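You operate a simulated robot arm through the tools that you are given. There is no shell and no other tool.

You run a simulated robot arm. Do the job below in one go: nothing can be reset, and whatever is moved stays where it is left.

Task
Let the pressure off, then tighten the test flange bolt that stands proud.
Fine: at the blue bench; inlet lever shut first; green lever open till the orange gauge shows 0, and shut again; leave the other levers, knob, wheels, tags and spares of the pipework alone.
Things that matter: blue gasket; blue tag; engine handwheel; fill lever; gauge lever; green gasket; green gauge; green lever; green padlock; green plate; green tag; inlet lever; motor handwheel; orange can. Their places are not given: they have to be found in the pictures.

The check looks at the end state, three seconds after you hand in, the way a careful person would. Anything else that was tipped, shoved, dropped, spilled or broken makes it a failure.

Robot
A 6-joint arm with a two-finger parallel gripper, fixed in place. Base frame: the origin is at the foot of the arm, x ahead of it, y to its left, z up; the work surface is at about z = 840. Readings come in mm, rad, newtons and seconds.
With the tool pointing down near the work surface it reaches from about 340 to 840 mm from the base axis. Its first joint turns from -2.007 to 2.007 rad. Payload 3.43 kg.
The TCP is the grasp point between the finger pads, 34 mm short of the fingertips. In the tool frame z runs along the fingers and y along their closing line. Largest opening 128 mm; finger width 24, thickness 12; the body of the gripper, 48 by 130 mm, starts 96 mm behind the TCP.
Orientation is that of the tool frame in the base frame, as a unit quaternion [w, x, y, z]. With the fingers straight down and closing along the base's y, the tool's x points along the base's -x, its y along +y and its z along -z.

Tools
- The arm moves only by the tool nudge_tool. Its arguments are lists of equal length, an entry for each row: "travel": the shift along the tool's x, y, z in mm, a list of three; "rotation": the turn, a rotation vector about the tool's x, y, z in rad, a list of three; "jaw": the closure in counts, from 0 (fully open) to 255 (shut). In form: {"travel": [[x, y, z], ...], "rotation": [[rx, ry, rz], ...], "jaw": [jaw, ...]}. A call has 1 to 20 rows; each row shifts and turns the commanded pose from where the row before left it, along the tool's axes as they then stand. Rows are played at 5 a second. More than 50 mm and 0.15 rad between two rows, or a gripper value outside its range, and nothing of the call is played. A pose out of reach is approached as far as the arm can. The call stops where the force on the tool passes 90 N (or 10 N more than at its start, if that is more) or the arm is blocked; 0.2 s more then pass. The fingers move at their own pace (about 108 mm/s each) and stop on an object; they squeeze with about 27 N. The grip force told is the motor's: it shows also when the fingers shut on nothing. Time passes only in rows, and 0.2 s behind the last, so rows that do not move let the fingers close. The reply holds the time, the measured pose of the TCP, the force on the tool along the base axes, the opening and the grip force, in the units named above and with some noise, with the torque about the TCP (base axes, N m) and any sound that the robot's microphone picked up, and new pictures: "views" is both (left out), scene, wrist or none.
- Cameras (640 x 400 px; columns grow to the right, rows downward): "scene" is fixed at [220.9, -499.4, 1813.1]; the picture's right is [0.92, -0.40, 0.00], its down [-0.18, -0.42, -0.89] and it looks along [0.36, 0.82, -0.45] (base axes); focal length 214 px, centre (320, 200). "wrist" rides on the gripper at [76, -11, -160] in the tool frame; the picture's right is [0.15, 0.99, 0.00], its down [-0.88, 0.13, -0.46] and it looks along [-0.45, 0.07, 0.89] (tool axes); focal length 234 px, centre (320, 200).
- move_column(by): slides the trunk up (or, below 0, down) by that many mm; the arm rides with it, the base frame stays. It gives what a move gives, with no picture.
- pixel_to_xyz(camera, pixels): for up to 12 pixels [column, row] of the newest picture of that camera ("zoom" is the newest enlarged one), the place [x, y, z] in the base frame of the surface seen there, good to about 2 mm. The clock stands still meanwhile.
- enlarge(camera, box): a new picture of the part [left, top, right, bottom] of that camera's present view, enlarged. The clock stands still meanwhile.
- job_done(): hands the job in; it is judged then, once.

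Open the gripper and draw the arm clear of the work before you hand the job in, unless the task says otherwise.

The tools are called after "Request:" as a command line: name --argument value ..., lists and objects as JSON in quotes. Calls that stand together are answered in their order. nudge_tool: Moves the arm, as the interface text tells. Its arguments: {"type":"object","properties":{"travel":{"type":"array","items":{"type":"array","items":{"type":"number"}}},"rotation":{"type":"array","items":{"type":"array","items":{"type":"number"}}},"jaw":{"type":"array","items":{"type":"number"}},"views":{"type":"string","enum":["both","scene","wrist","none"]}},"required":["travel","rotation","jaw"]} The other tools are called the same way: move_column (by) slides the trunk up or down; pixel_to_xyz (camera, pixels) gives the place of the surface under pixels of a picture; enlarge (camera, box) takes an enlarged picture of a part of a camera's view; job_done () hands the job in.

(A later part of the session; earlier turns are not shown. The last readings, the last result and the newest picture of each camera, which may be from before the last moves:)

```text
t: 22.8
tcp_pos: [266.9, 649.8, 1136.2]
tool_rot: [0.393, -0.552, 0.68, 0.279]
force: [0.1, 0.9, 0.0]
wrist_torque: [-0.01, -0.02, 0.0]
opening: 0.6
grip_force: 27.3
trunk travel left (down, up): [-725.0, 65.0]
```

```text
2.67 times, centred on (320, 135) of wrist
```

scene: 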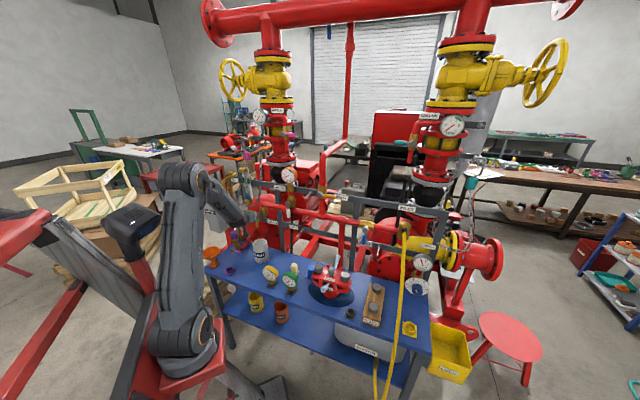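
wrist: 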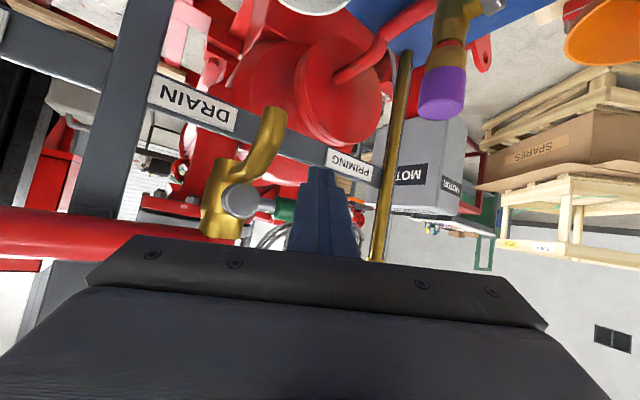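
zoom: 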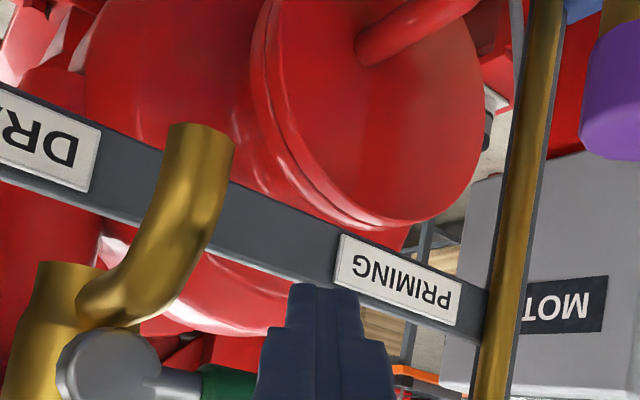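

The fingertip is below the handle now, reachable. I advance 30 mm under the handle and push up for the first ~15° to test this direction.

Request:
nudge_tool --travel '[[-6.5, -7.7, 11.2], [-6.5, -7.7, 11.2], [-6.9, 1.1, -3.3], [-6.9, 1.1, -3.3], [-6.9, 1.1, -3.3]]' --rotation '[[0, 0, 0], [0, 0, 0], [0, 0, 0], [0, 0, 0], [0, 0, 0]]' --jaw '[255, 255, 255, 255, 255]'

Request:
enlarge --camera "wrist" --box '[200, 60, 440, 210]'

Request:
enlarge --camera "scene" --box '[210, 170, 306, 230]'

```text
t: 24.0
tcp_pos: [284.7, 676.8, 1158.1]
tool_rot: [0.394, -0.553, 0.678, 0.281]
force: [-0.4, -1.2, -0.4]
wrist_torque: [0.02, 0.03, 0.0]
opening: 0.0
grip_force: 26.5
trunk travel left (down, up): [-725.0, 65.0]
```

scene: 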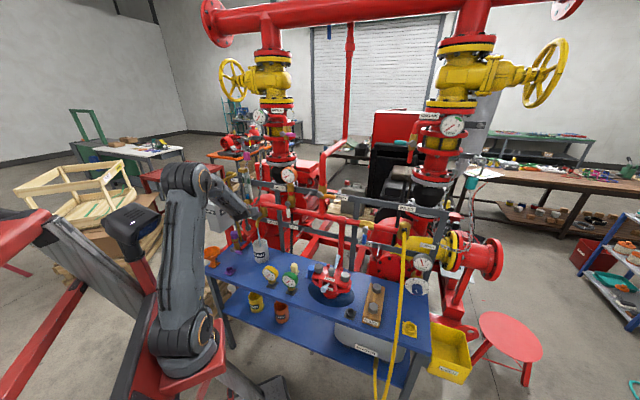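
wrist: 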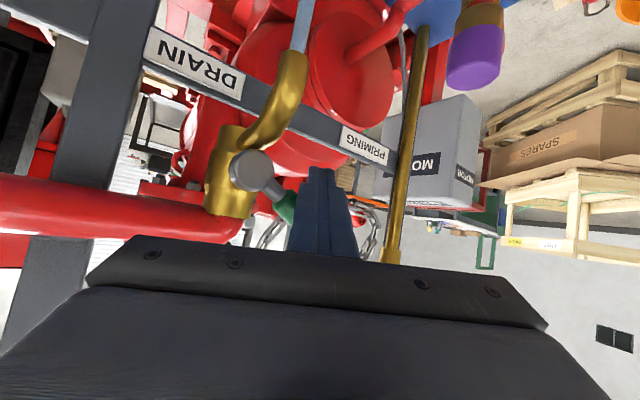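

```text
2.67 times, centred on (320, 135) of wrist
```

zoom: 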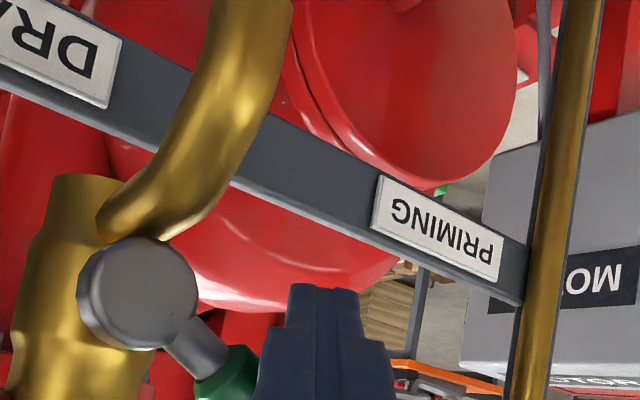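

```text
6.67 times, centred on (258, 200) of scene
```

zoom: 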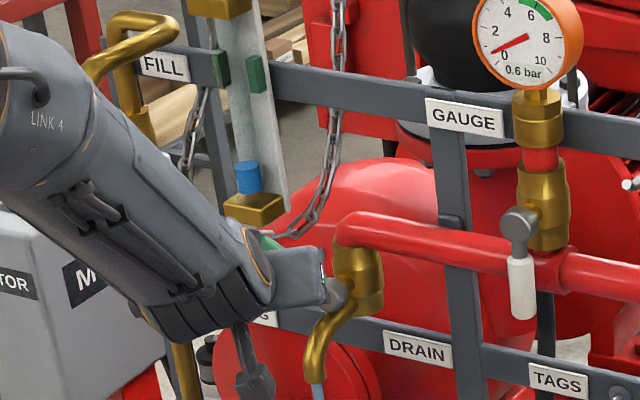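

It turns upward and water flows from the spout toward the mug; gauge 0.6 bar. I continue to swing the lever up to fully open.

Request:
nudge_tool --travel '[[-7.2, -0.1, -4.2], [-7.2, -0.1, -4.2], [-6.5, -2, -5.1], [-6.5, -2, -5.1], [-5.4, -4.2, -6], [-5.4, -4.2, -6], [-3.4, -6.4, -6.3], [-3.4, -6.4, -6.3], [-1, -6.4, -4.9], [-1, -6.4, -4.9]]' --rotation '[[0, 0, 0], [0, 0, 0], [0, 0, 0], [0, 0, 0], [0, 0, 0], [0, 0, 0], [0, 0, 0], [0, 0, 0], [0, 0, 0], [0, 0, 0]]' --jaw '[255, 255, 255, 255, 255, 255, 255, 255, 255, 255]'

Request:
enlarge --camera "wrist" --box '[200, 60, 440, 210]'

Request:
enlarge --camera "scene" --box '[210, 170, 306, 230]'

Request:
enlarge --camera "scene" --box '[220, 220, 316, 280]'

```text
t: 26.2
tcp_pos: [309.6, 650.9, 1225.8]
tool_rot: [0.394, -0.554, 0.678, 0.281]
force: [-17.9, 17.7, -11.2]
wrist_torque: [0.23, 0.53, 0.4]
opening: 0.0
grip_force: 26.6
trunk travel left (down, up): [-725.0, 65.0]
```

scene: 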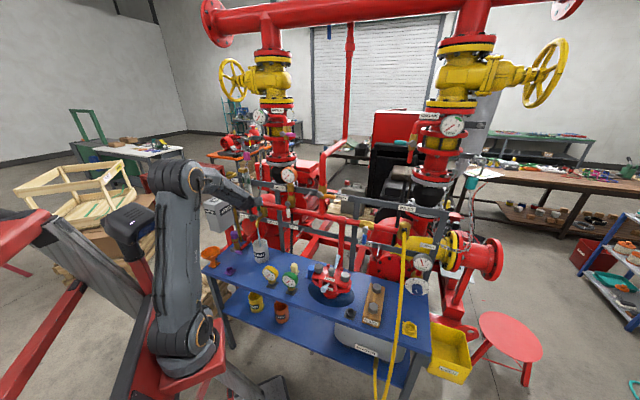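
wrist: 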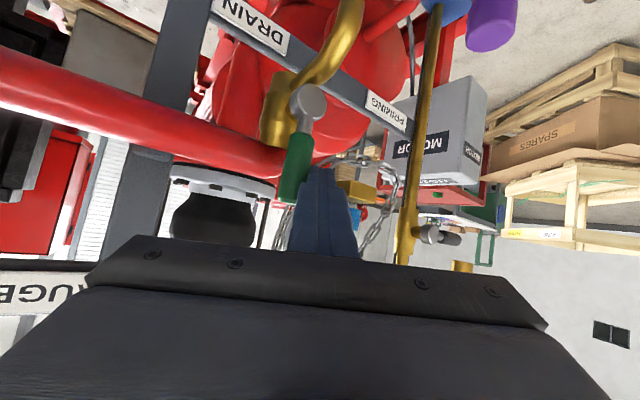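

```text
2.67 times, centred on (320, 135) of wrist
```

zoom: 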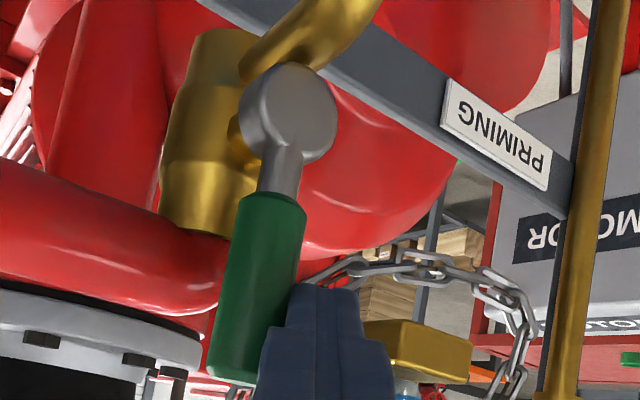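

```text
6.67 times, centred on (258, 200) of scene
```

zoom: 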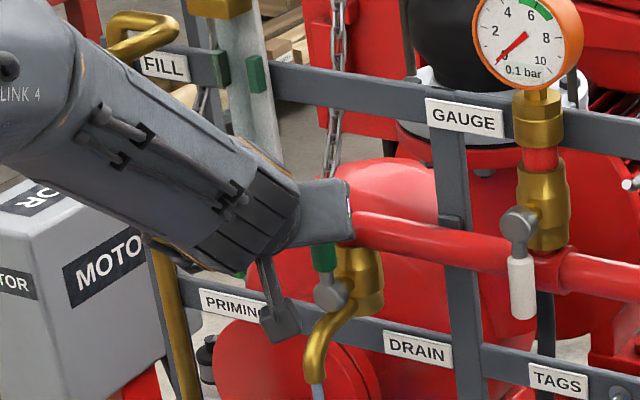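

```text
6.67 times, centred on (268, 250) of scene
```

zoom: 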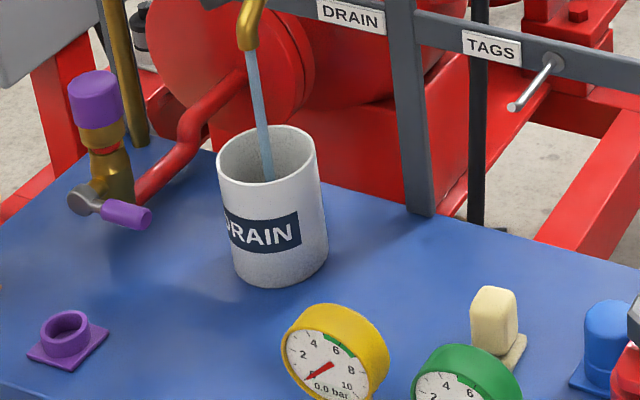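

Lever is fully open against its stop, water runs cleanly into the mug, gauge 0.1 bar. I back off and move to the other side of the handle (right/up), watching the gauge.

Request:
nudge_tool --travel '[[-1.6, 4.3, 2], [13, 15.3, -22.3], [13, 15.3, -22.3], [9.7, -31, -15.7], [9.7, -31, -15.7]]' --rotation '[[0, 0, 0], [0, 0, 0], [0, 0, 0], [0, 0, 0], [0, 0, 0]]' --jaw '[255, 255, 255, 255, 255]'

Request:
enlarge --camera "wrist" --box '[200, 60, 440, 210]'

Request:
pixel_to_xyz --camera "zoom" --pixels '[[280, 200], [290, 250], [300, 120], [310, 300]]'

Request:
enlarge --camera "scene" --box '[210, 170, 306, 230]'

```text
t: 27.4
tcp_pos: [318.9, 558.6, 1232.2]
tool_rot: [0.394, -0.552, 0.68, 0.28]
force: [0.1, 1.2, 0.9]
wrist_torque: [0.02, -0.04, -0.05]
opening: 0.1
grip_force: 27.1
trunk travel left (down, up): [-725.0, 65.0]
```

scene: 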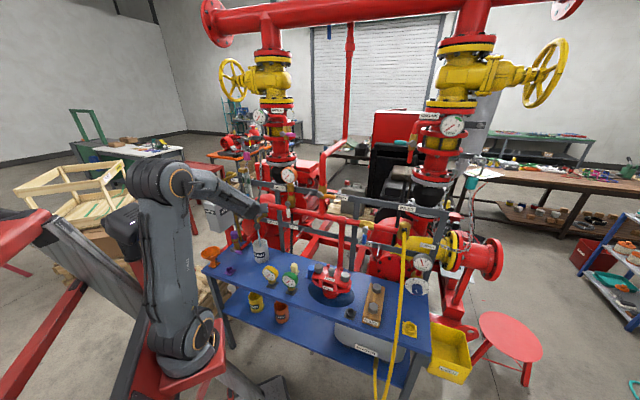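
wrist: 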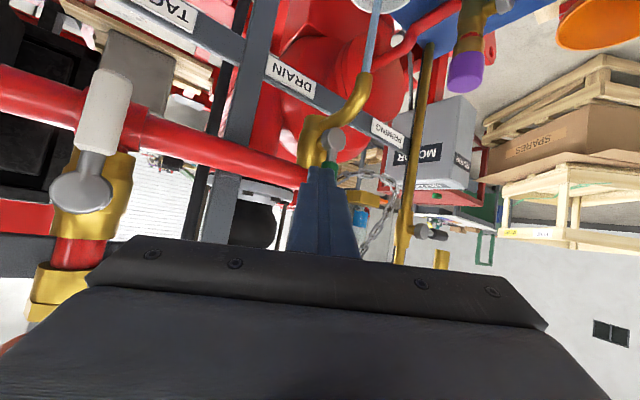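

```text
2.67 times, centred on (320, 135) of wrist
```

zoom: 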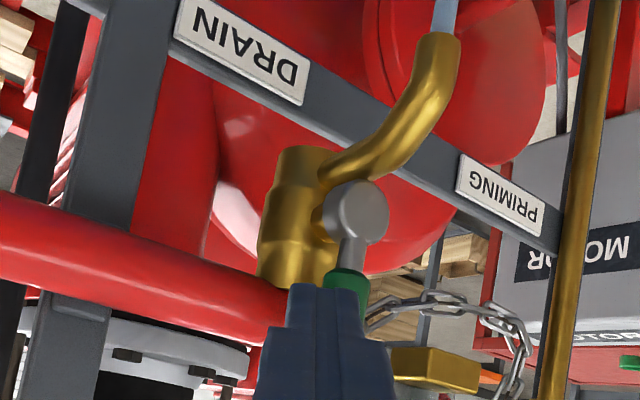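

```text
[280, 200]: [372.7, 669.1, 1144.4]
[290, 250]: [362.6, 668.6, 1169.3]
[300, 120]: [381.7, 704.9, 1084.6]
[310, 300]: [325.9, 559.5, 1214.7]
```

```text
6.67 times, centred on (258, 200) of scene
```

zoom: 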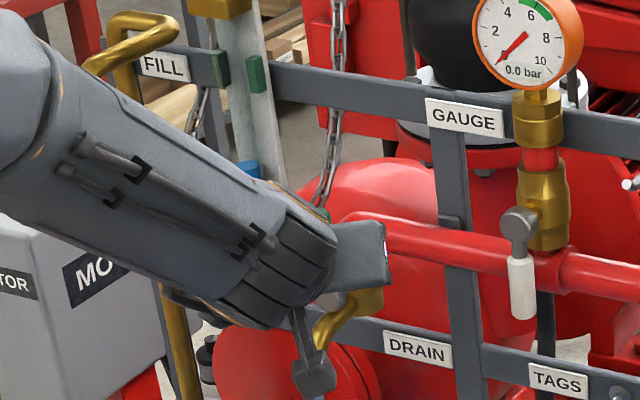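

Gauge shows 0.0 bar. I wait one second more, then come in on the right side of the handle and push it leftwards and down toward shut.

Request:
nudge_tool --travel '[[0, 0, 0], [0, 0, 0], [0, 0, 0], [0, 0, 0], [0, 0, 0], [-8.4, -9.9, 14.5], [-8.4, -9.9, 14.5], [-8.4, -9.9, 14.5]]' --rotation '[[0, 0, 0], [0, 0, 0], [0, 0, 0], [0, 0, 0], [0, 0, 0], [0, 0, 0], [0, 0, 0], [0, 0, 0]]' --jaw '[255, 255, 255, 255, 255, 255, 255, 255]'

Request:
enlarge --camera "wrist" --box '[200, 60, 440, 210]'

Request:
enlarge --camera "scene" --box '[210, 170, 306, 230]'

```text
t: 29.2
tcp_pos: [360.2, 599.2, 1234.3]
tool_rot: [0.394, -0.552, 0.68, 0.279]
force: [0.1, 0.0, 1.0]
wrist_torque: [-0.02, 0.0, -0.02]
opening: 0.1
grip_force: 27.3
trunk travel left (down, up): [-725.0, 65.0]
```

scene: 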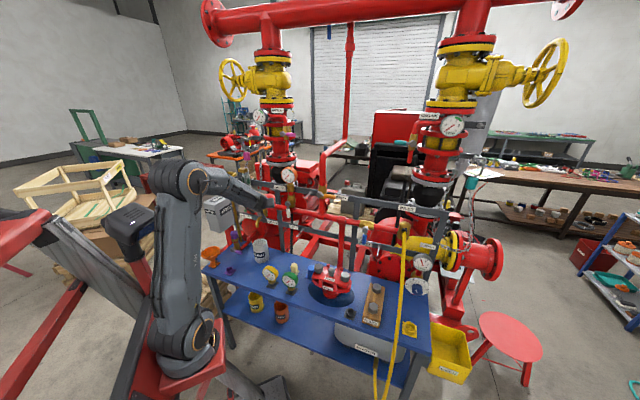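
wrist: 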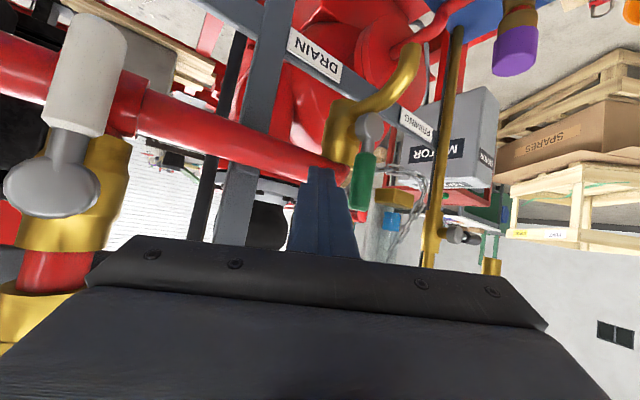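

```text
2.67 times, centred on (320, 135) of wrist
```

zoom: 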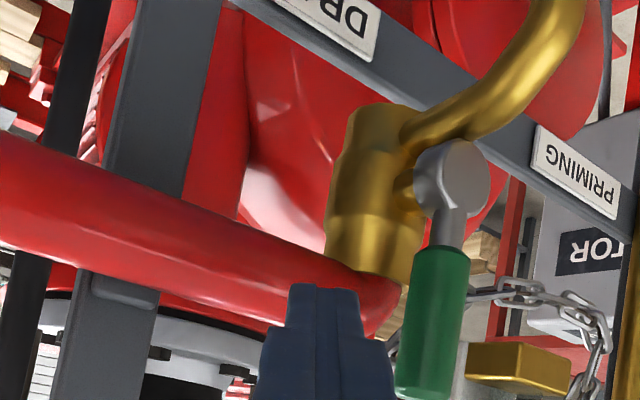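

```text
6.67 times, centred on (258, 200) of scene
```

zoom: 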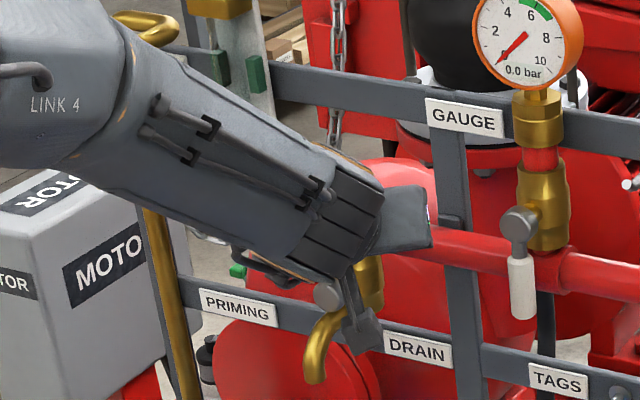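

The stream has stopped and the fingertip is right of the green handle with clearance from the pipe. I push the handle left and down along its arc.

Request:
nudge_tool --travel '[[-2.6, 8, 4], [-2.6, 8, 4], [-3.2, 5.6, 2], [-3.2, 5.6, 2], [-2.9, 6.4, 2.7], [-2.9, 6.4, 2.7], [-1.2, 7, 4.1], [-1.2, 7, 4.1], [0.95, 7, 5.3], [0.95, 7, 5.3], [3.4, 6.1, 6.2], [3.4, 6.1, 6.2]]' --rotation '[[0, 0, 0], [0, 0, 0], [0, 0, 0], [0, 0, 0], [0, 0, 0], [0, 0, 0], [0, 0, 0], [0, 0, 0], [0, 0, 0], [0, 0, 0], [0, 0, 0], [0, 0, 0]]' --jaw '[255, 255, 255, 255, 255, 255, 255, 255, 255, 255, 255, 255]'

Request:
enlarge --camera "wrist" --box '[200, 60, 440, 210]'

```text
t: 31.8
tcp_pos: [295.0, 663.7, 1212.1]
tool_rot: [0.394, -0.552, 0.679, 0.281]
force: [0.1, 0.5, -0.5]
wrist_torque: [0.01, 0.02, 0.0]
opening: 0.0
grip_force: 27.1
trunk travel left (down, up): [-725.0, 65.0]
```

scene: 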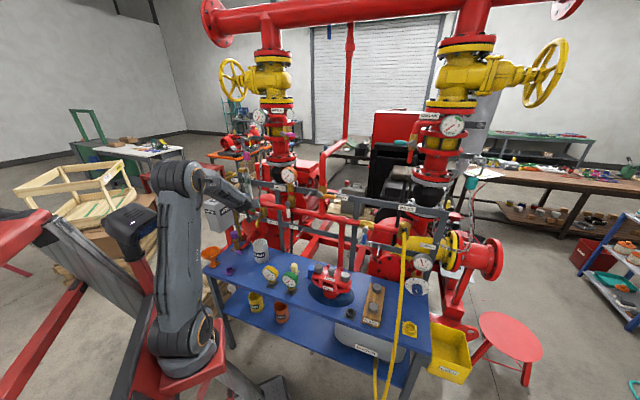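
wrist: 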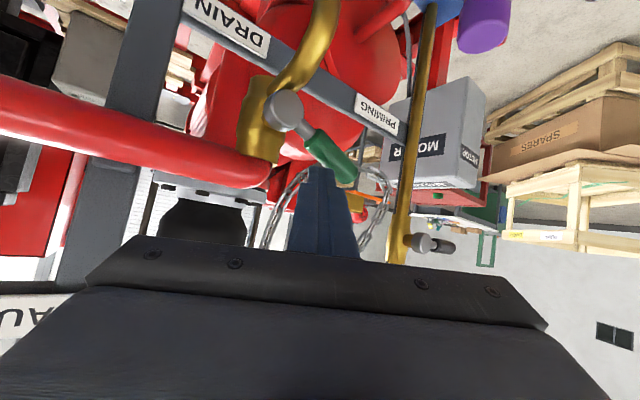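

```text
2.67 times, centred on (320, 135) of wrist
```

zoom: 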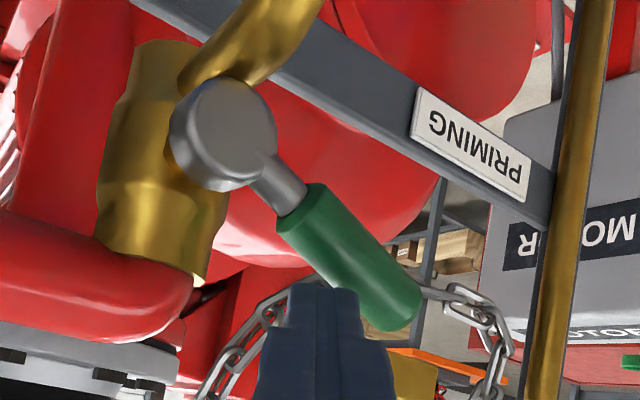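

Handle is about 35° above horizontal now. I continue pushing down to the shut stop.

Request:
nudge_tool --travel '[[3.95, 3.6, 4.8], [3.95, 3.6, 4.8], [3.95, 3.6, 4.8], [3.4, 0.2, 2.1], [3.4, 0.2, 2.1]]' --rotation '[[0, 0, 0], [0, 0, 0], [0, 0, 0], [0, 0, 0], [0, 0, 0]]' --jaw '[255, 255, 255, 255, 255]'

Request:
enlarge --camera "wrist" --box '[200, 60, 440, 210]'

```text
t: 33.0
tcp_pos: [285.7, 672.5, 1189.8]
tool_rot: [0.398, -0.551, 0.677, 0.282]
force: [-5.6, -11.8, 30.2]
wrist_torque: [0.3, -0.14, 0.18]
opening: 0.0
grip_force: 26.4
trunk travel left (down, up): [-725.0, 65.0]
```

scene: 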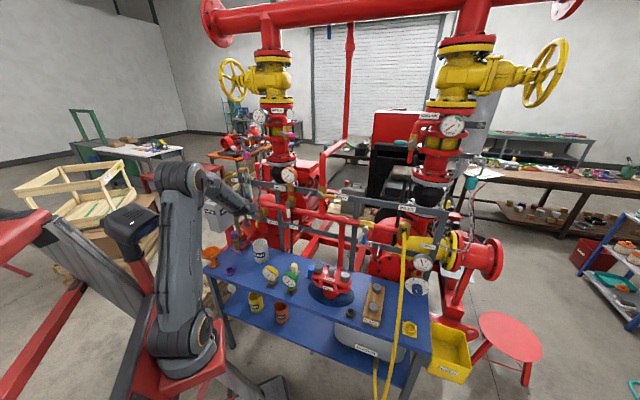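
wrist: 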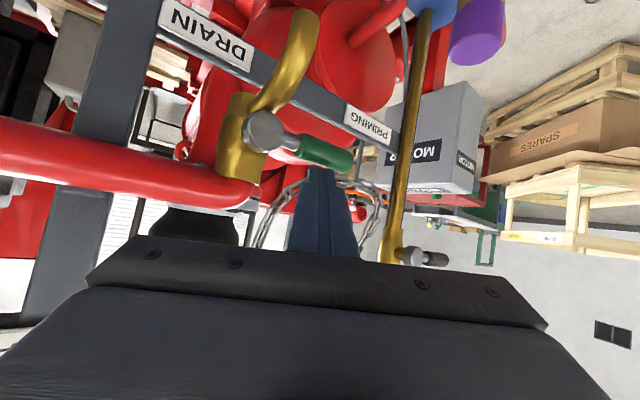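

```text
2.67 times, centred on (320, 135) of wrist
```

zoom: 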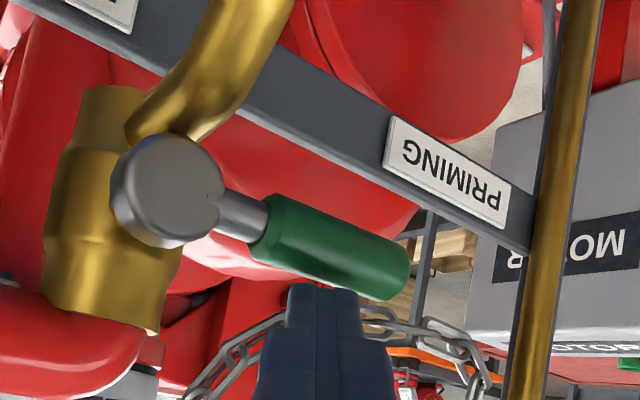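

Force rose to ~33 N and the handle is parallel to the rail, so it's at the stop. I check handle heights, then back off upward and away.

Request:
pixel_to_xyz --camera "zoom" --pixels '[[165, 185], [290, 230], [340, 250], [380, 262]]'

Request:
nudge_tool --travel '[[-8, -1, -5], [13, 15.3, -22.3], [13, 15.3, -22.3], [13, 15.3, -22.3]]' --rotation '[[0, 0, 0], [0, 0, 0], [0, 0, 0], [0, 0, 0]]' --jaw '[255, 255, 255, 255]'

Request:
enlarge --camera "scene" --box '[210, 170, 306, 230]'

Request:
enlarge --camera "wrist" --box '[200, 0, 520, 200]'

```text
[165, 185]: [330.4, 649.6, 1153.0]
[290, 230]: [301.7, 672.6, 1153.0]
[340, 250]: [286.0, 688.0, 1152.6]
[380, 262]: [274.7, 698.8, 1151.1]
```

```text
t: 34.0
tcp_pos: [226.4, 608.1, 1194.3]
tool_rot: [0.394, -0.552, 0.68, 0.279]
force: [0.5, -0.3, -0.5]
wrist_torque: [0.03, 0.0, -0.01]
opening: 0.0
grip_force: 27.1
trunk travel left (down, up): [-725.0, 65.0]
```

scene: 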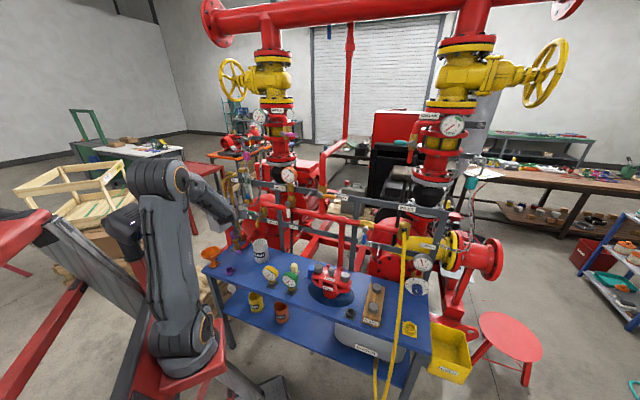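
wrist: 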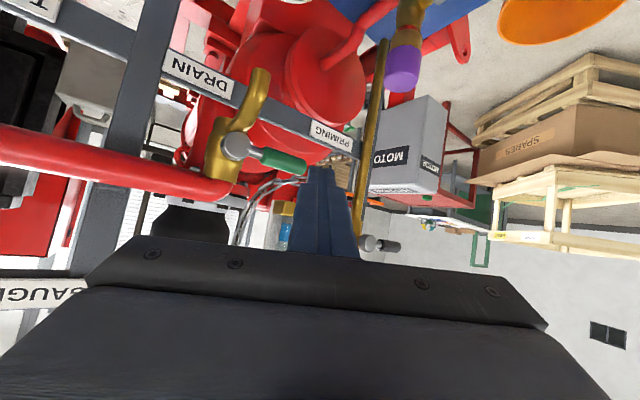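

```text
6.67 times, centred on (258, 200) of scene
```

zoom: 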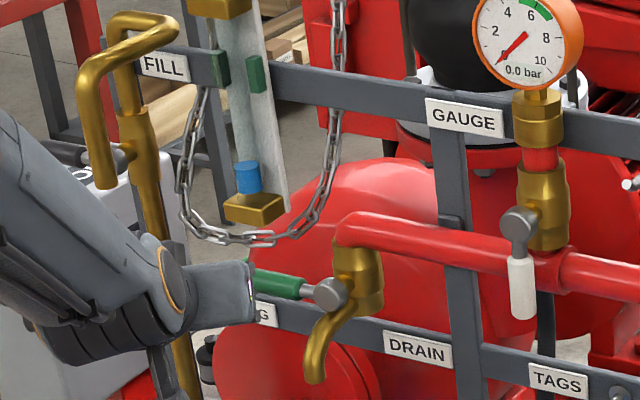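

```text
2.00 times, centred on (360, 100) of wrist
```

zoom: 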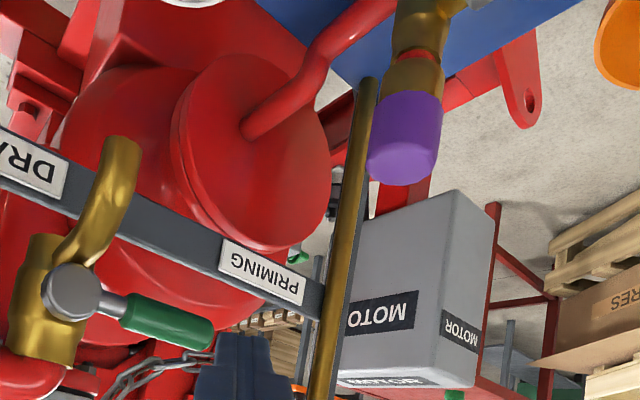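

The green lever is horizontal again (z 1153 along its length), no flow, gauge 0.0. I move right over the bench toward the flange and bring the tool upright.

Request:
nudge_tool --travel '[[8.5, -37.3, -20.6], [8.5, -37.3, -20.6], [8.5, -37.3, -20.6], [8.5, -37.3, -20.6], [8.5, -37.3, -20.6], [8.5, -37.3, -20.6], [8.5, -37.3, -20.6], [0, 0, 0], [0, 0, 0], [0, 0, 0], [0, 0, 0], [0, 0, 0], [0, 0, 0], [0, 0, 0]]' --rotation '[[0, 0, 0], [0, 0, 0], [0, 0, 0], [0, 0, 0], [0, 0, 0], [0, 0, 0], [0, 0, 0], [0, 0.144, 0], [0, 0.144, 0], [0, 0.144, 0], [0, 0.144, 0], [0, 0.144, 0], [0, 0.144, 0], [0, 0.144, 0]]' --jaw '[255, 255, 255, 255, 255, 255, 255, 255, 255, 255, 255, 255, 255, 255]'

```text
t: 37.0
tcp_pos: [439.2, 396.6, 1235.5]
tool_rot: [0.016, -0.619, 0.785, -0.022]
force: [-0.1, -0.5, 0.4]
wrist_torque: [0.02, 0.01, 0.01]
opening: 0.1
grip_force: 27.7
trunk travel left (down, up): [-725.0, 65.0]
```

scene: 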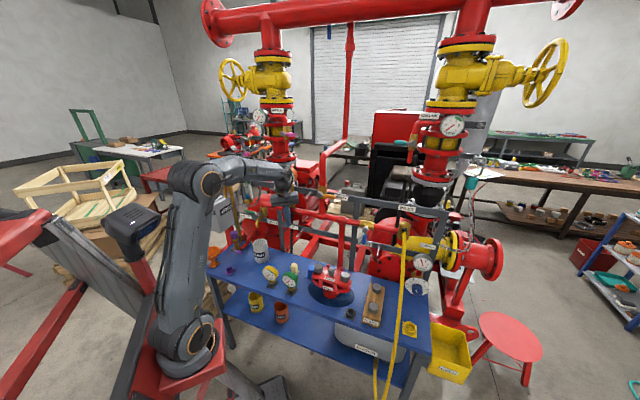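
wrist: 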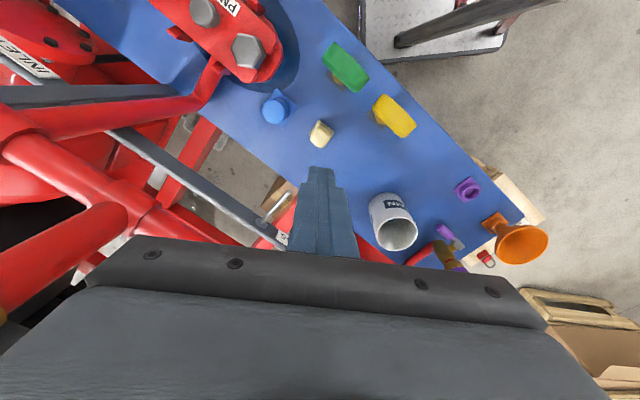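

I fix the small tilt and hover over the left flange bolt, with the fingers opening partly, to see the hex from above.

Request:
nudge_tool --travel '[[0, 0, 0], [16.9, -34.6, 18.8], [16.9, -34.6, 18.8], [16.9, -34.6, 18.8], [16.9, -34.6, 18.8]]' --rotation '[[-0.054, 0, 0], [0, 0, 0], [0, 0, 0], [0, 0, 0], [0, 0, 0]]' --jaw '[255, 255, 255, 110, 110]'

Request:
enlarge --camera "wrist" --box '[200, 20, 440, 170]'

```text
t: 38.2
tcp_pos: [561.4, 299.3, 1161.0]
tool_rot: [0.0, -0.619, 0.785, 0.0]
force: [0.0, -0.2, 0.1]
wrist_torque: [-0.03, -0.05, 0.0]
opening: 72.9
grip_force: 0.0
trunk travel left (down, up): [-725.0, 65.0]
```

scene: 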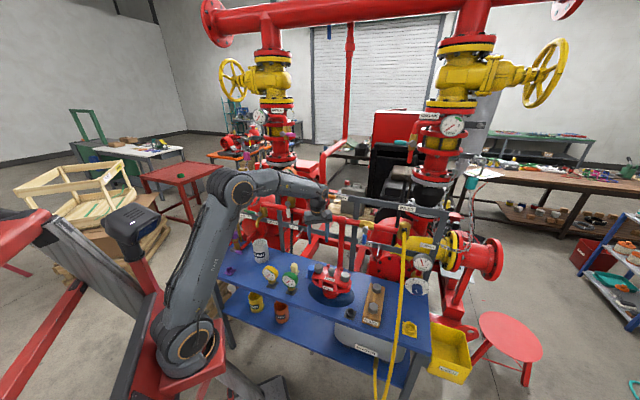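
wrist: 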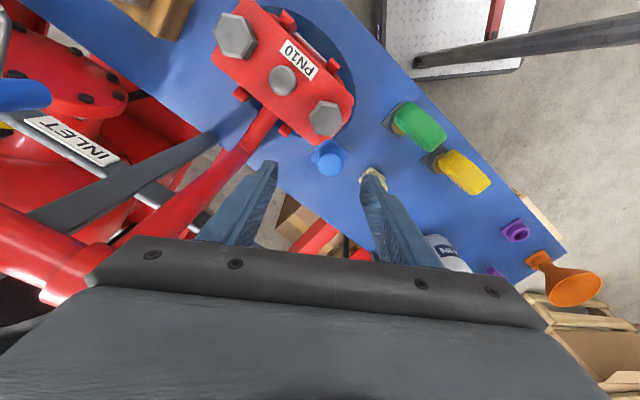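

```text
2.67 times, centred on (320, 95) of wrist
```

zoom: 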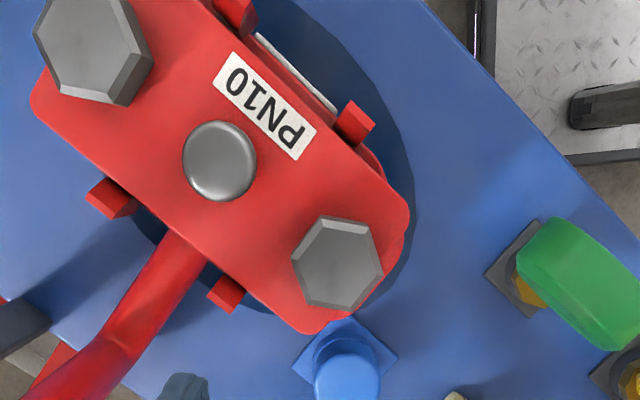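

I measure the hex corners and centre of the proud bolt (zoom about (337,263)), the other bolt and the flange surface.

Request:
pixel_to_xyz --camera "zoom" --pixels '[[337, 263], [328, 222], [368, 233], [378, 268], [346, 303], [308, 294], [297, 258], [90, 45], [220, 160], [270, 230], [390, 220], [347, 375]]'

Request:
enlarge --camera "wrist" --box '[294, 96, 358, 136]'

```text
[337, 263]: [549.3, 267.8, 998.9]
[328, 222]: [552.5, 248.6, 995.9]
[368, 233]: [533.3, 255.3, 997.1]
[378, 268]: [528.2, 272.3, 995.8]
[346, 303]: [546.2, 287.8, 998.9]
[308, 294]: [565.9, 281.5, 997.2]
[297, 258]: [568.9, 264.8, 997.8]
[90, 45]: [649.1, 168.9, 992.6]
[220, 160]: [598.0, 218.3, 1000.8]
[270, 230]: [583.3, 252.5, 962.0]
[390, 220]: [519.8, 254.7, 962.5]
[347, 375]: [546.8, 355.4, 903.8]
```

```text
10.00 times, centred on (326, 116) of wrist
```

zoom: 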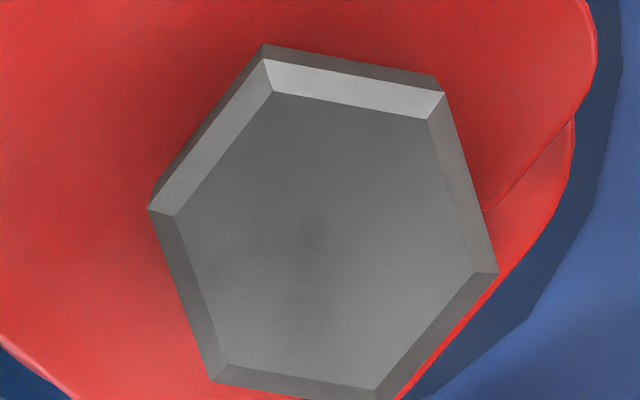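

Bolt centre is (549,268), top z 999, against 993 for the other; flats' normals are near 12.5°/72.5°/132.5°. I yaw the tool so the fingers close along 12.5° and move over the bolt to z 1060.

Request:
nudge_tool --travel '[[0, 0, 0], [0, 0, 0], [0, 0, 0], [0, 0, 0], [27.5, 18.6, 0], [0, 0, 34], [0, 0, 34], [0, 0, 33]]' --rotation '[[0, 0, -0.1135], [0, 0, -0.1135], [0, 0, -0.1135], [0, 0, -0.1135], [0, 0, 0], [0, 0, 0], [0, 0, 0], [0, 0, 0]]' --jaw '[124, 124, 124, 124, 124, 124, 124, 124]'

Request:
enlarge --camera "wrist" --box '[200, 100, 440, 250]'

Request:
enlarge --camera "scene" --box '[290, 220, 386, 280]'

```text
t: 40.0
tcp_pos: [547.2, 270.3, 1059.9]
tool_rot: [-0.001, 0.78, -0.626, 0.001]
force: [-1.0, 0.2, 0.3]
wrist_torque: [0.01, 0.03, -0.01]
opening: 65.6
grip_force: 0.0
trunk travel left (down, up): [-725.0, 65.0]
```

scene: 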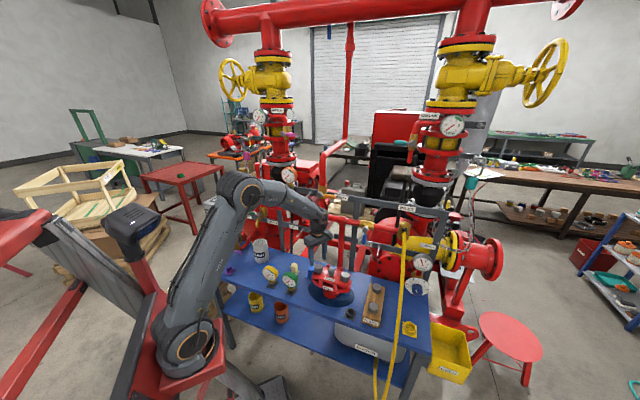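
wrist: 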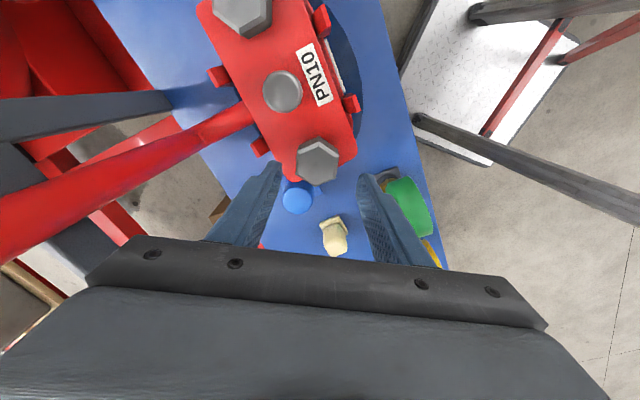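

```text
2.67 times, centred on (320, 175) of wrist
```

zoom: 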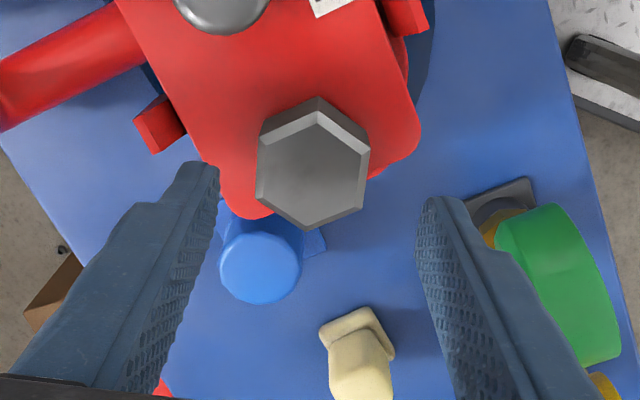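

```text
6.67 times, centred on (338, 250) of scene
```

zoom: 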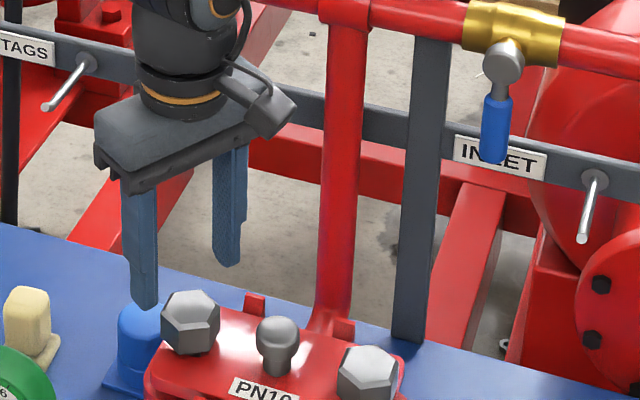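

The view shows the hex lined up within a few degrees with the fingers. I re-measure the hex centre here to centre the grip.

Request:
enlarge --camera "wrist" --box '[280, 130, 360, 180]'

Request:
pixel_to_xyz --camera "wrist" --pixels '[[300, 153], [318, 144], [335, 155], [333, 173], [316, 182], [299, 172], [317, 163], [240, 12], [283, 90], [318, 130]]'

```text
8.00 times, centred on (320, 155) of wrist
```

zoom: 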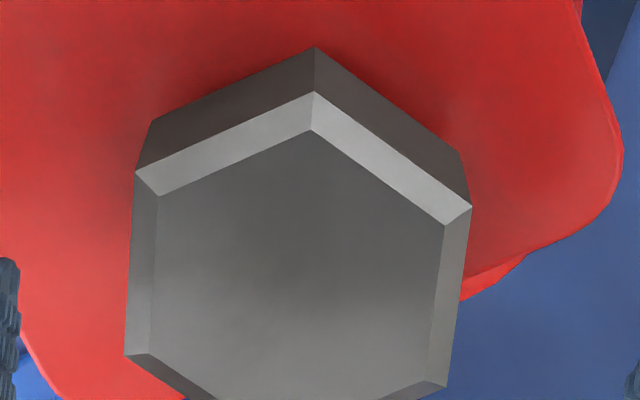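

```text
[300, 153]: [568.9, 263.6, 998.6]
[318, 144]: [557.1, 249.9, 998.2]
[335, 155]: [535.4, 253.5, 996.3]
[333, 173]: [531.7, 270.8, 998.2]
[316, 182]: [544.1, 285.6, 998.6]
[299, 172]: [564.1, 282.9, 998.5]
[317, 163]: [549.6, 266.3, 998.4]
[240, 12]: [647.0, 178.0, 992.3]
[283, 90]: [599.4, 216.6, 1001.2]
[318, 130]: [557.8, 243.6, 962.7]
```

Refined centre (550,268), flats nearer 17–18°; I adjust yaw and centre, descend to z 1005 and close on the head.

Request:
nudge_tool --travel '[[3.2, -2.4, 0], [0, 0, 19], [0, 0, 18], [0, 0, 18], [0, 0, 0], [0, 0, 0]]' --rotation '[[0, 0, -0.08], [0, 0, 0], [0, 0, 0], [0, 0, 0], [0, 0, 0], [0, 0, 0]]' --jaw '[124, 124, 124, 124, 255, 255]'

Request:
enlarge --camera "scene" --box '[290, 240, 370, 290]'

```text
t: 41.4
tcp_pos: [551.3, 267.6, 1005.9]
tool_rot: [-0.001, 0.804, -0.595, 0.001]
force: [-0.3, 0.4, -0.7]
wrist_torque: [-0.03, 0.04, 0.0]
opening: 43.6
grip_force: 27.2
trunk travel left (down, up): [-725.0, 65.0]
```

scene: 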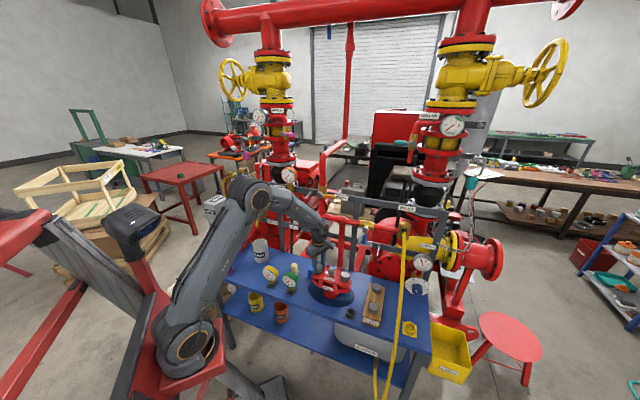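
wrist: 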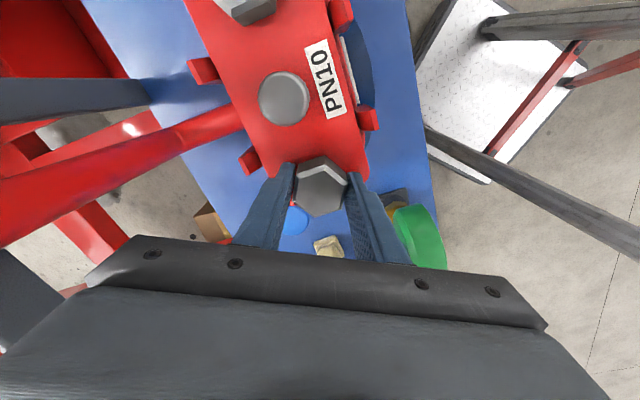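

```text
8.00 times, centred on (330, 265) of scene
```

zoom: 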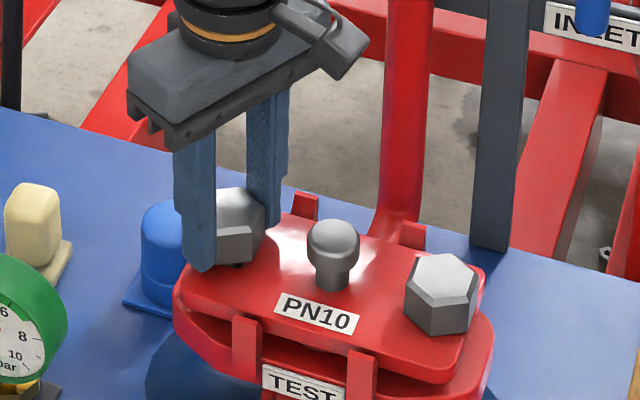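

Gripped the head at 43.6 mm. I turn it clockwise (positive about the tool z) by about 60° and watch torque and height.

Request:
nudge_tool --travel '[[0, 0, 0], [0, 0, 0], [0, 0, 0], [0, 0, 0], [0, 0, 0], [0, 0, 0], [0, 0, 0], [0, 0, 0]]' --rotation '[[0, 0, 0.13], [0, 0, 0.13], [0, 0, 0.13], [0, 0, 0.13], [0, 0, 0.13], [0, 0, 0.13], [0, 0, 0.13], [0, 0, 0.13]]' --jaw '[255, 255, 255, 255, 255, 255, 255, 255]'

Request:
enlarge --camera "wrist" --box '[220, 100, 420, 225]'

Request:
enlarge --camera "scene" --box '[290, 240, 370, 290]'

```text
t: 43.2
tcp_pos: [550.7, 266.9, 1004.3]
tool_rot: [0.0, -0.401, 0.916, 0.0]
force: [-0.5, 1.3, 2.8]
wrist_torque: [0.05, -0.05, 0.06]
opening: 43.7
grip_force: 27.1
trunk travel left (down, up): [-725.0, 65.0]
```

scene: 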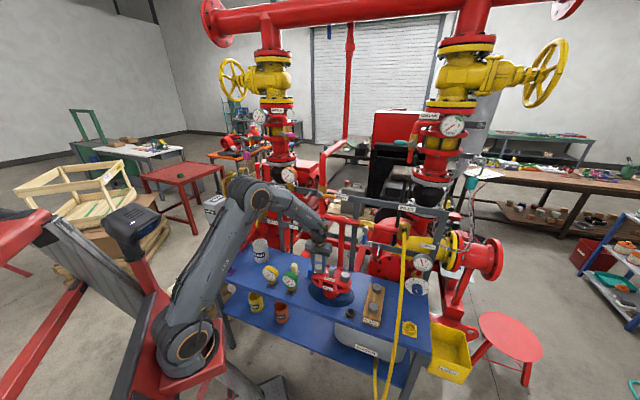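
wrist: 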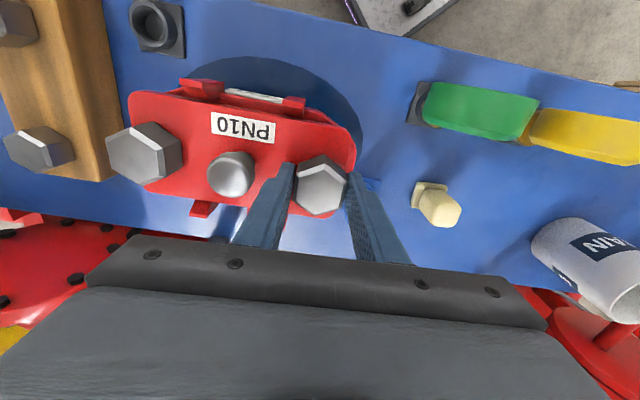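

```text
3.20 times, centred on (320, 162) of wrist
```

zoom: 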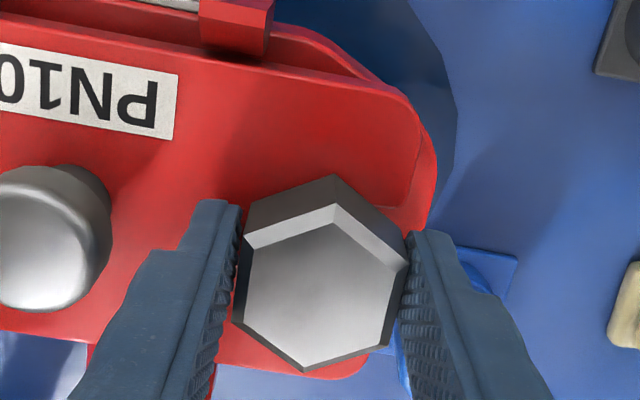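

```text
8.00 times, centred on (330, 265) of scene
```

zoom: 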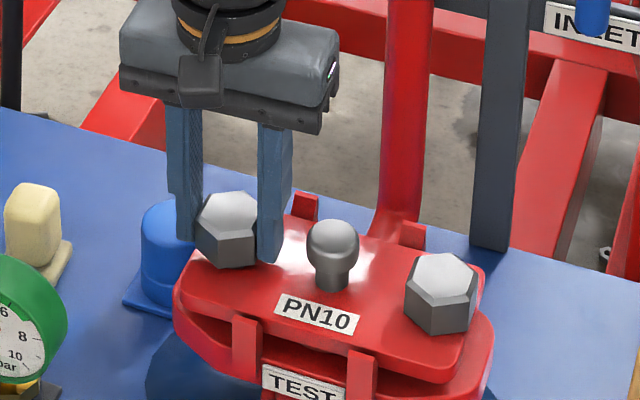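

The head turned along with low torque. I measure its height now and keep turning clockwise another ~60°.

Request:
pixel_to_xyz --camera "wrist" --pixels '[[320, 190], [315, 195], [325, 185], [150, 145], [140, 155], [300, 135]]'

Request:
nudge_tool --travel '[[0, 0, 0], [0, 0, 0.5], [0, 0, 0], [0, 0, 0.5], [0, 0, 0], [0, 0, 0.5], [0, 0, 0], [0, 0, 0]]' --rotation '[[0, 0, 0.13], [0, 0, 0.13], [0, 0, 0.13], [0, 0, 0.13], [0, 0, 0.13], [0, 0, 0.13], [0, 0, 0.13], [0, 0, 0.13]]' --jaw '[255, 255, 255, 255, 255, 255, 255, 255]'

Request:
enlarge --camera "wrist" --box '[220, 100, 420, 225]'

Request:
enlarge --camera "scene" --box '[290, 240, 370, 290]'

```text
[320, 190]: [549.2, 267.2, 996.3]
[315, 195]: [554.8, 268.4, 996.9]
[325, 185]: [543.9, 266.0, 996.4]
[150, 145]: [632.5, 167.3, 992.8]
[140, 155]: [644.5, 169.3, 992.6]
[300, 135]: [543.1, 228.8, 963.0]
```

```text
t: 45.0
tcp_pos: [549.2, 268.6, 1003.9]
tool_rot: [0.002, 0.107, 0.994, 0.001]
force: [-3.9, 20.0, 22.6]
wrist_torque: [0.81, -0.03, 0.32]
opening: 44.0
grip_force: 27.0
trunk travel left (down, up): [-725.0, 65.0]
```

scene: 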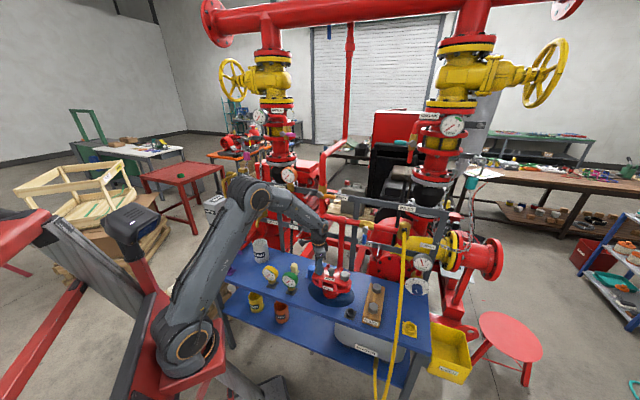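
wrist: 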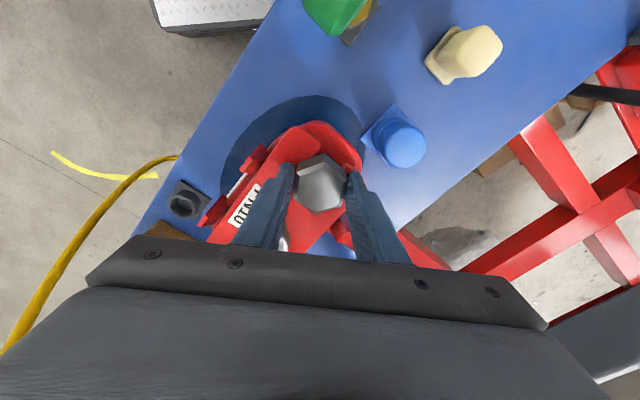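

```text
3.20 times, centred on (320, 162) of wrist
```

zoom: 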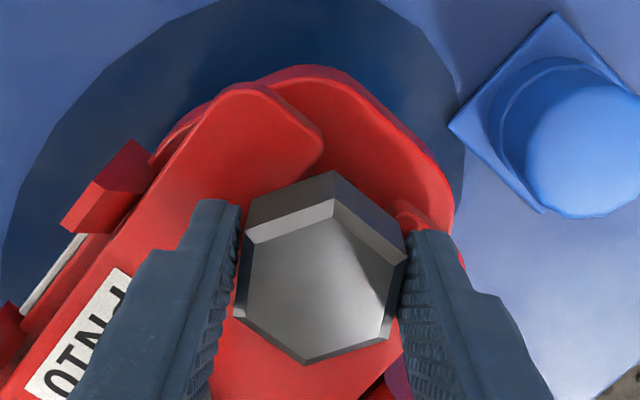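

```text
8.00 times, centred on (330, 265) of scene
```

zoom: 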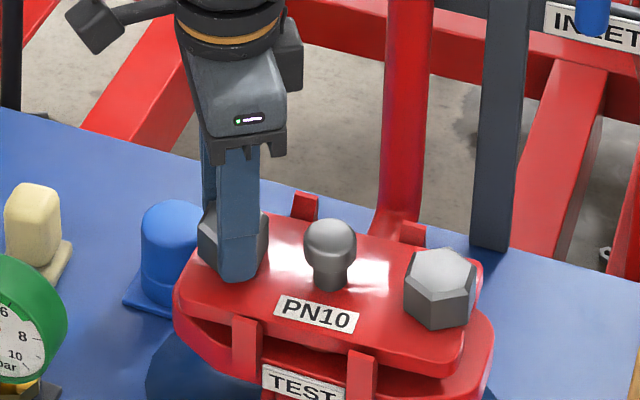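

Force rose to about 20 N sideways and 23 N up; before going on I check heights of the head, plate and tabs around the fingers.

Request:
pixel_to_xyz --camera "zoom" --pixels '[[320, 280], [300, 300], [340, 250], [230, 130], [270, 170], [340, 110], [430, 190], [280, 370], [405, 215], [330, 180], [220, 210], [435, 245]]'

Request:
nudge_tool --travel '[[0, 0, 0], [0, 0, 0]]' --rotation '[[0, 0, 0], [0, 0, 0]]' --jaw '[255, 255]' --views "none"

```text
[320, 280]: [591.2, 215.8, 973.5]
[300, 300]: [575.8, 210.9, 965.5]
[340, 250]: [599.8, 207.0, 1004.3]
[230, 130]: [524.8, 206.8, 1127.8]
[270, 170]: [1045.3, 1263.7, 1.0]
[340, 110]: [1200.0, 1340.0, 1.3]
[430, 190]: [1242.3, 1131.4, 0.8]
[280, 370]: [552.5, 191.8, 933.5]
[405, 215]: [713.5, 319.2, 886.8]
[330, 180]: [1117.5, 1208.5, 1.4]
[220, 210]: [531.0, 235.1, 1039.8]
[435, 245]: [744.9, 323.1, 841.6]
```

```text
t: 45.6
tcp_pos: [549.2, 267.7, 1003.9]
tool_rot: [0.001, 0.106, 0.994, 0.0]
force: [-8.1, 24.1, 27.0]
wrist_torque: [1.03, 0.22, 0.25]
opening: 43.6
grip_force: 26.8
trunk travel left (down, up): [-725.0, 65.0]
```

That zoom was of the scene; I re-query with the wrist picture.

Request:
enlarge --camera "wrist" --box '[220, 100, 420, 225]'

Request:
pixel_to_xyz --camera "zoom" --pixels '[[320, 280], [300, 300], [340, 250], [230, 130], [270, 170], [340, 110], [430, 190], [280, 380], [405, 215], [330, 185], [230, 205], [435, 235]]'

```text
3.20 times, centred on (320, 162) of wrist
```

zoom: 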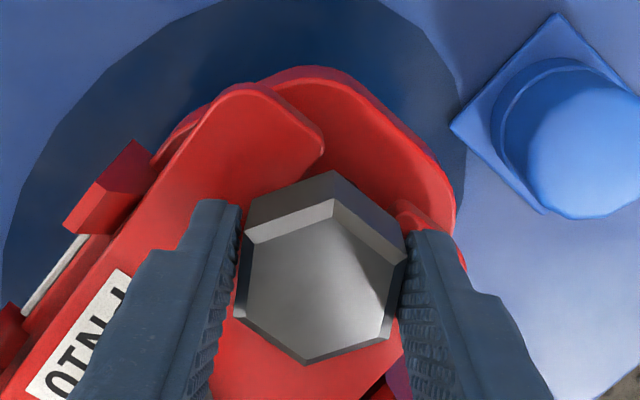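

```text
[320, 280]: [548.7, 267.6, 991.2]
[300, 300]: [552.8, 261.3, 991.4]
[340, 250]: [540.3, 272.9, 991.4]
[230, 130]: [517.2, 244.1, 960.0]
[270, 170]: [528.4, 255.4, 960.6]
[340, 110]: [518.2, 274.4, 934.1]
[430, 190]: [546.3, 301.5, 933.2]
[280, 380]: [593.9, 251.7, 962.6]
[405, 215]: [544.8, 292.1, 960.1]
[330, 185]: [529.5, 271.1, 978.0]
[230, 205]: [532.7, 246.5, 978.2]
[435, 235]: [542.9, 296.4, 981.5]
```

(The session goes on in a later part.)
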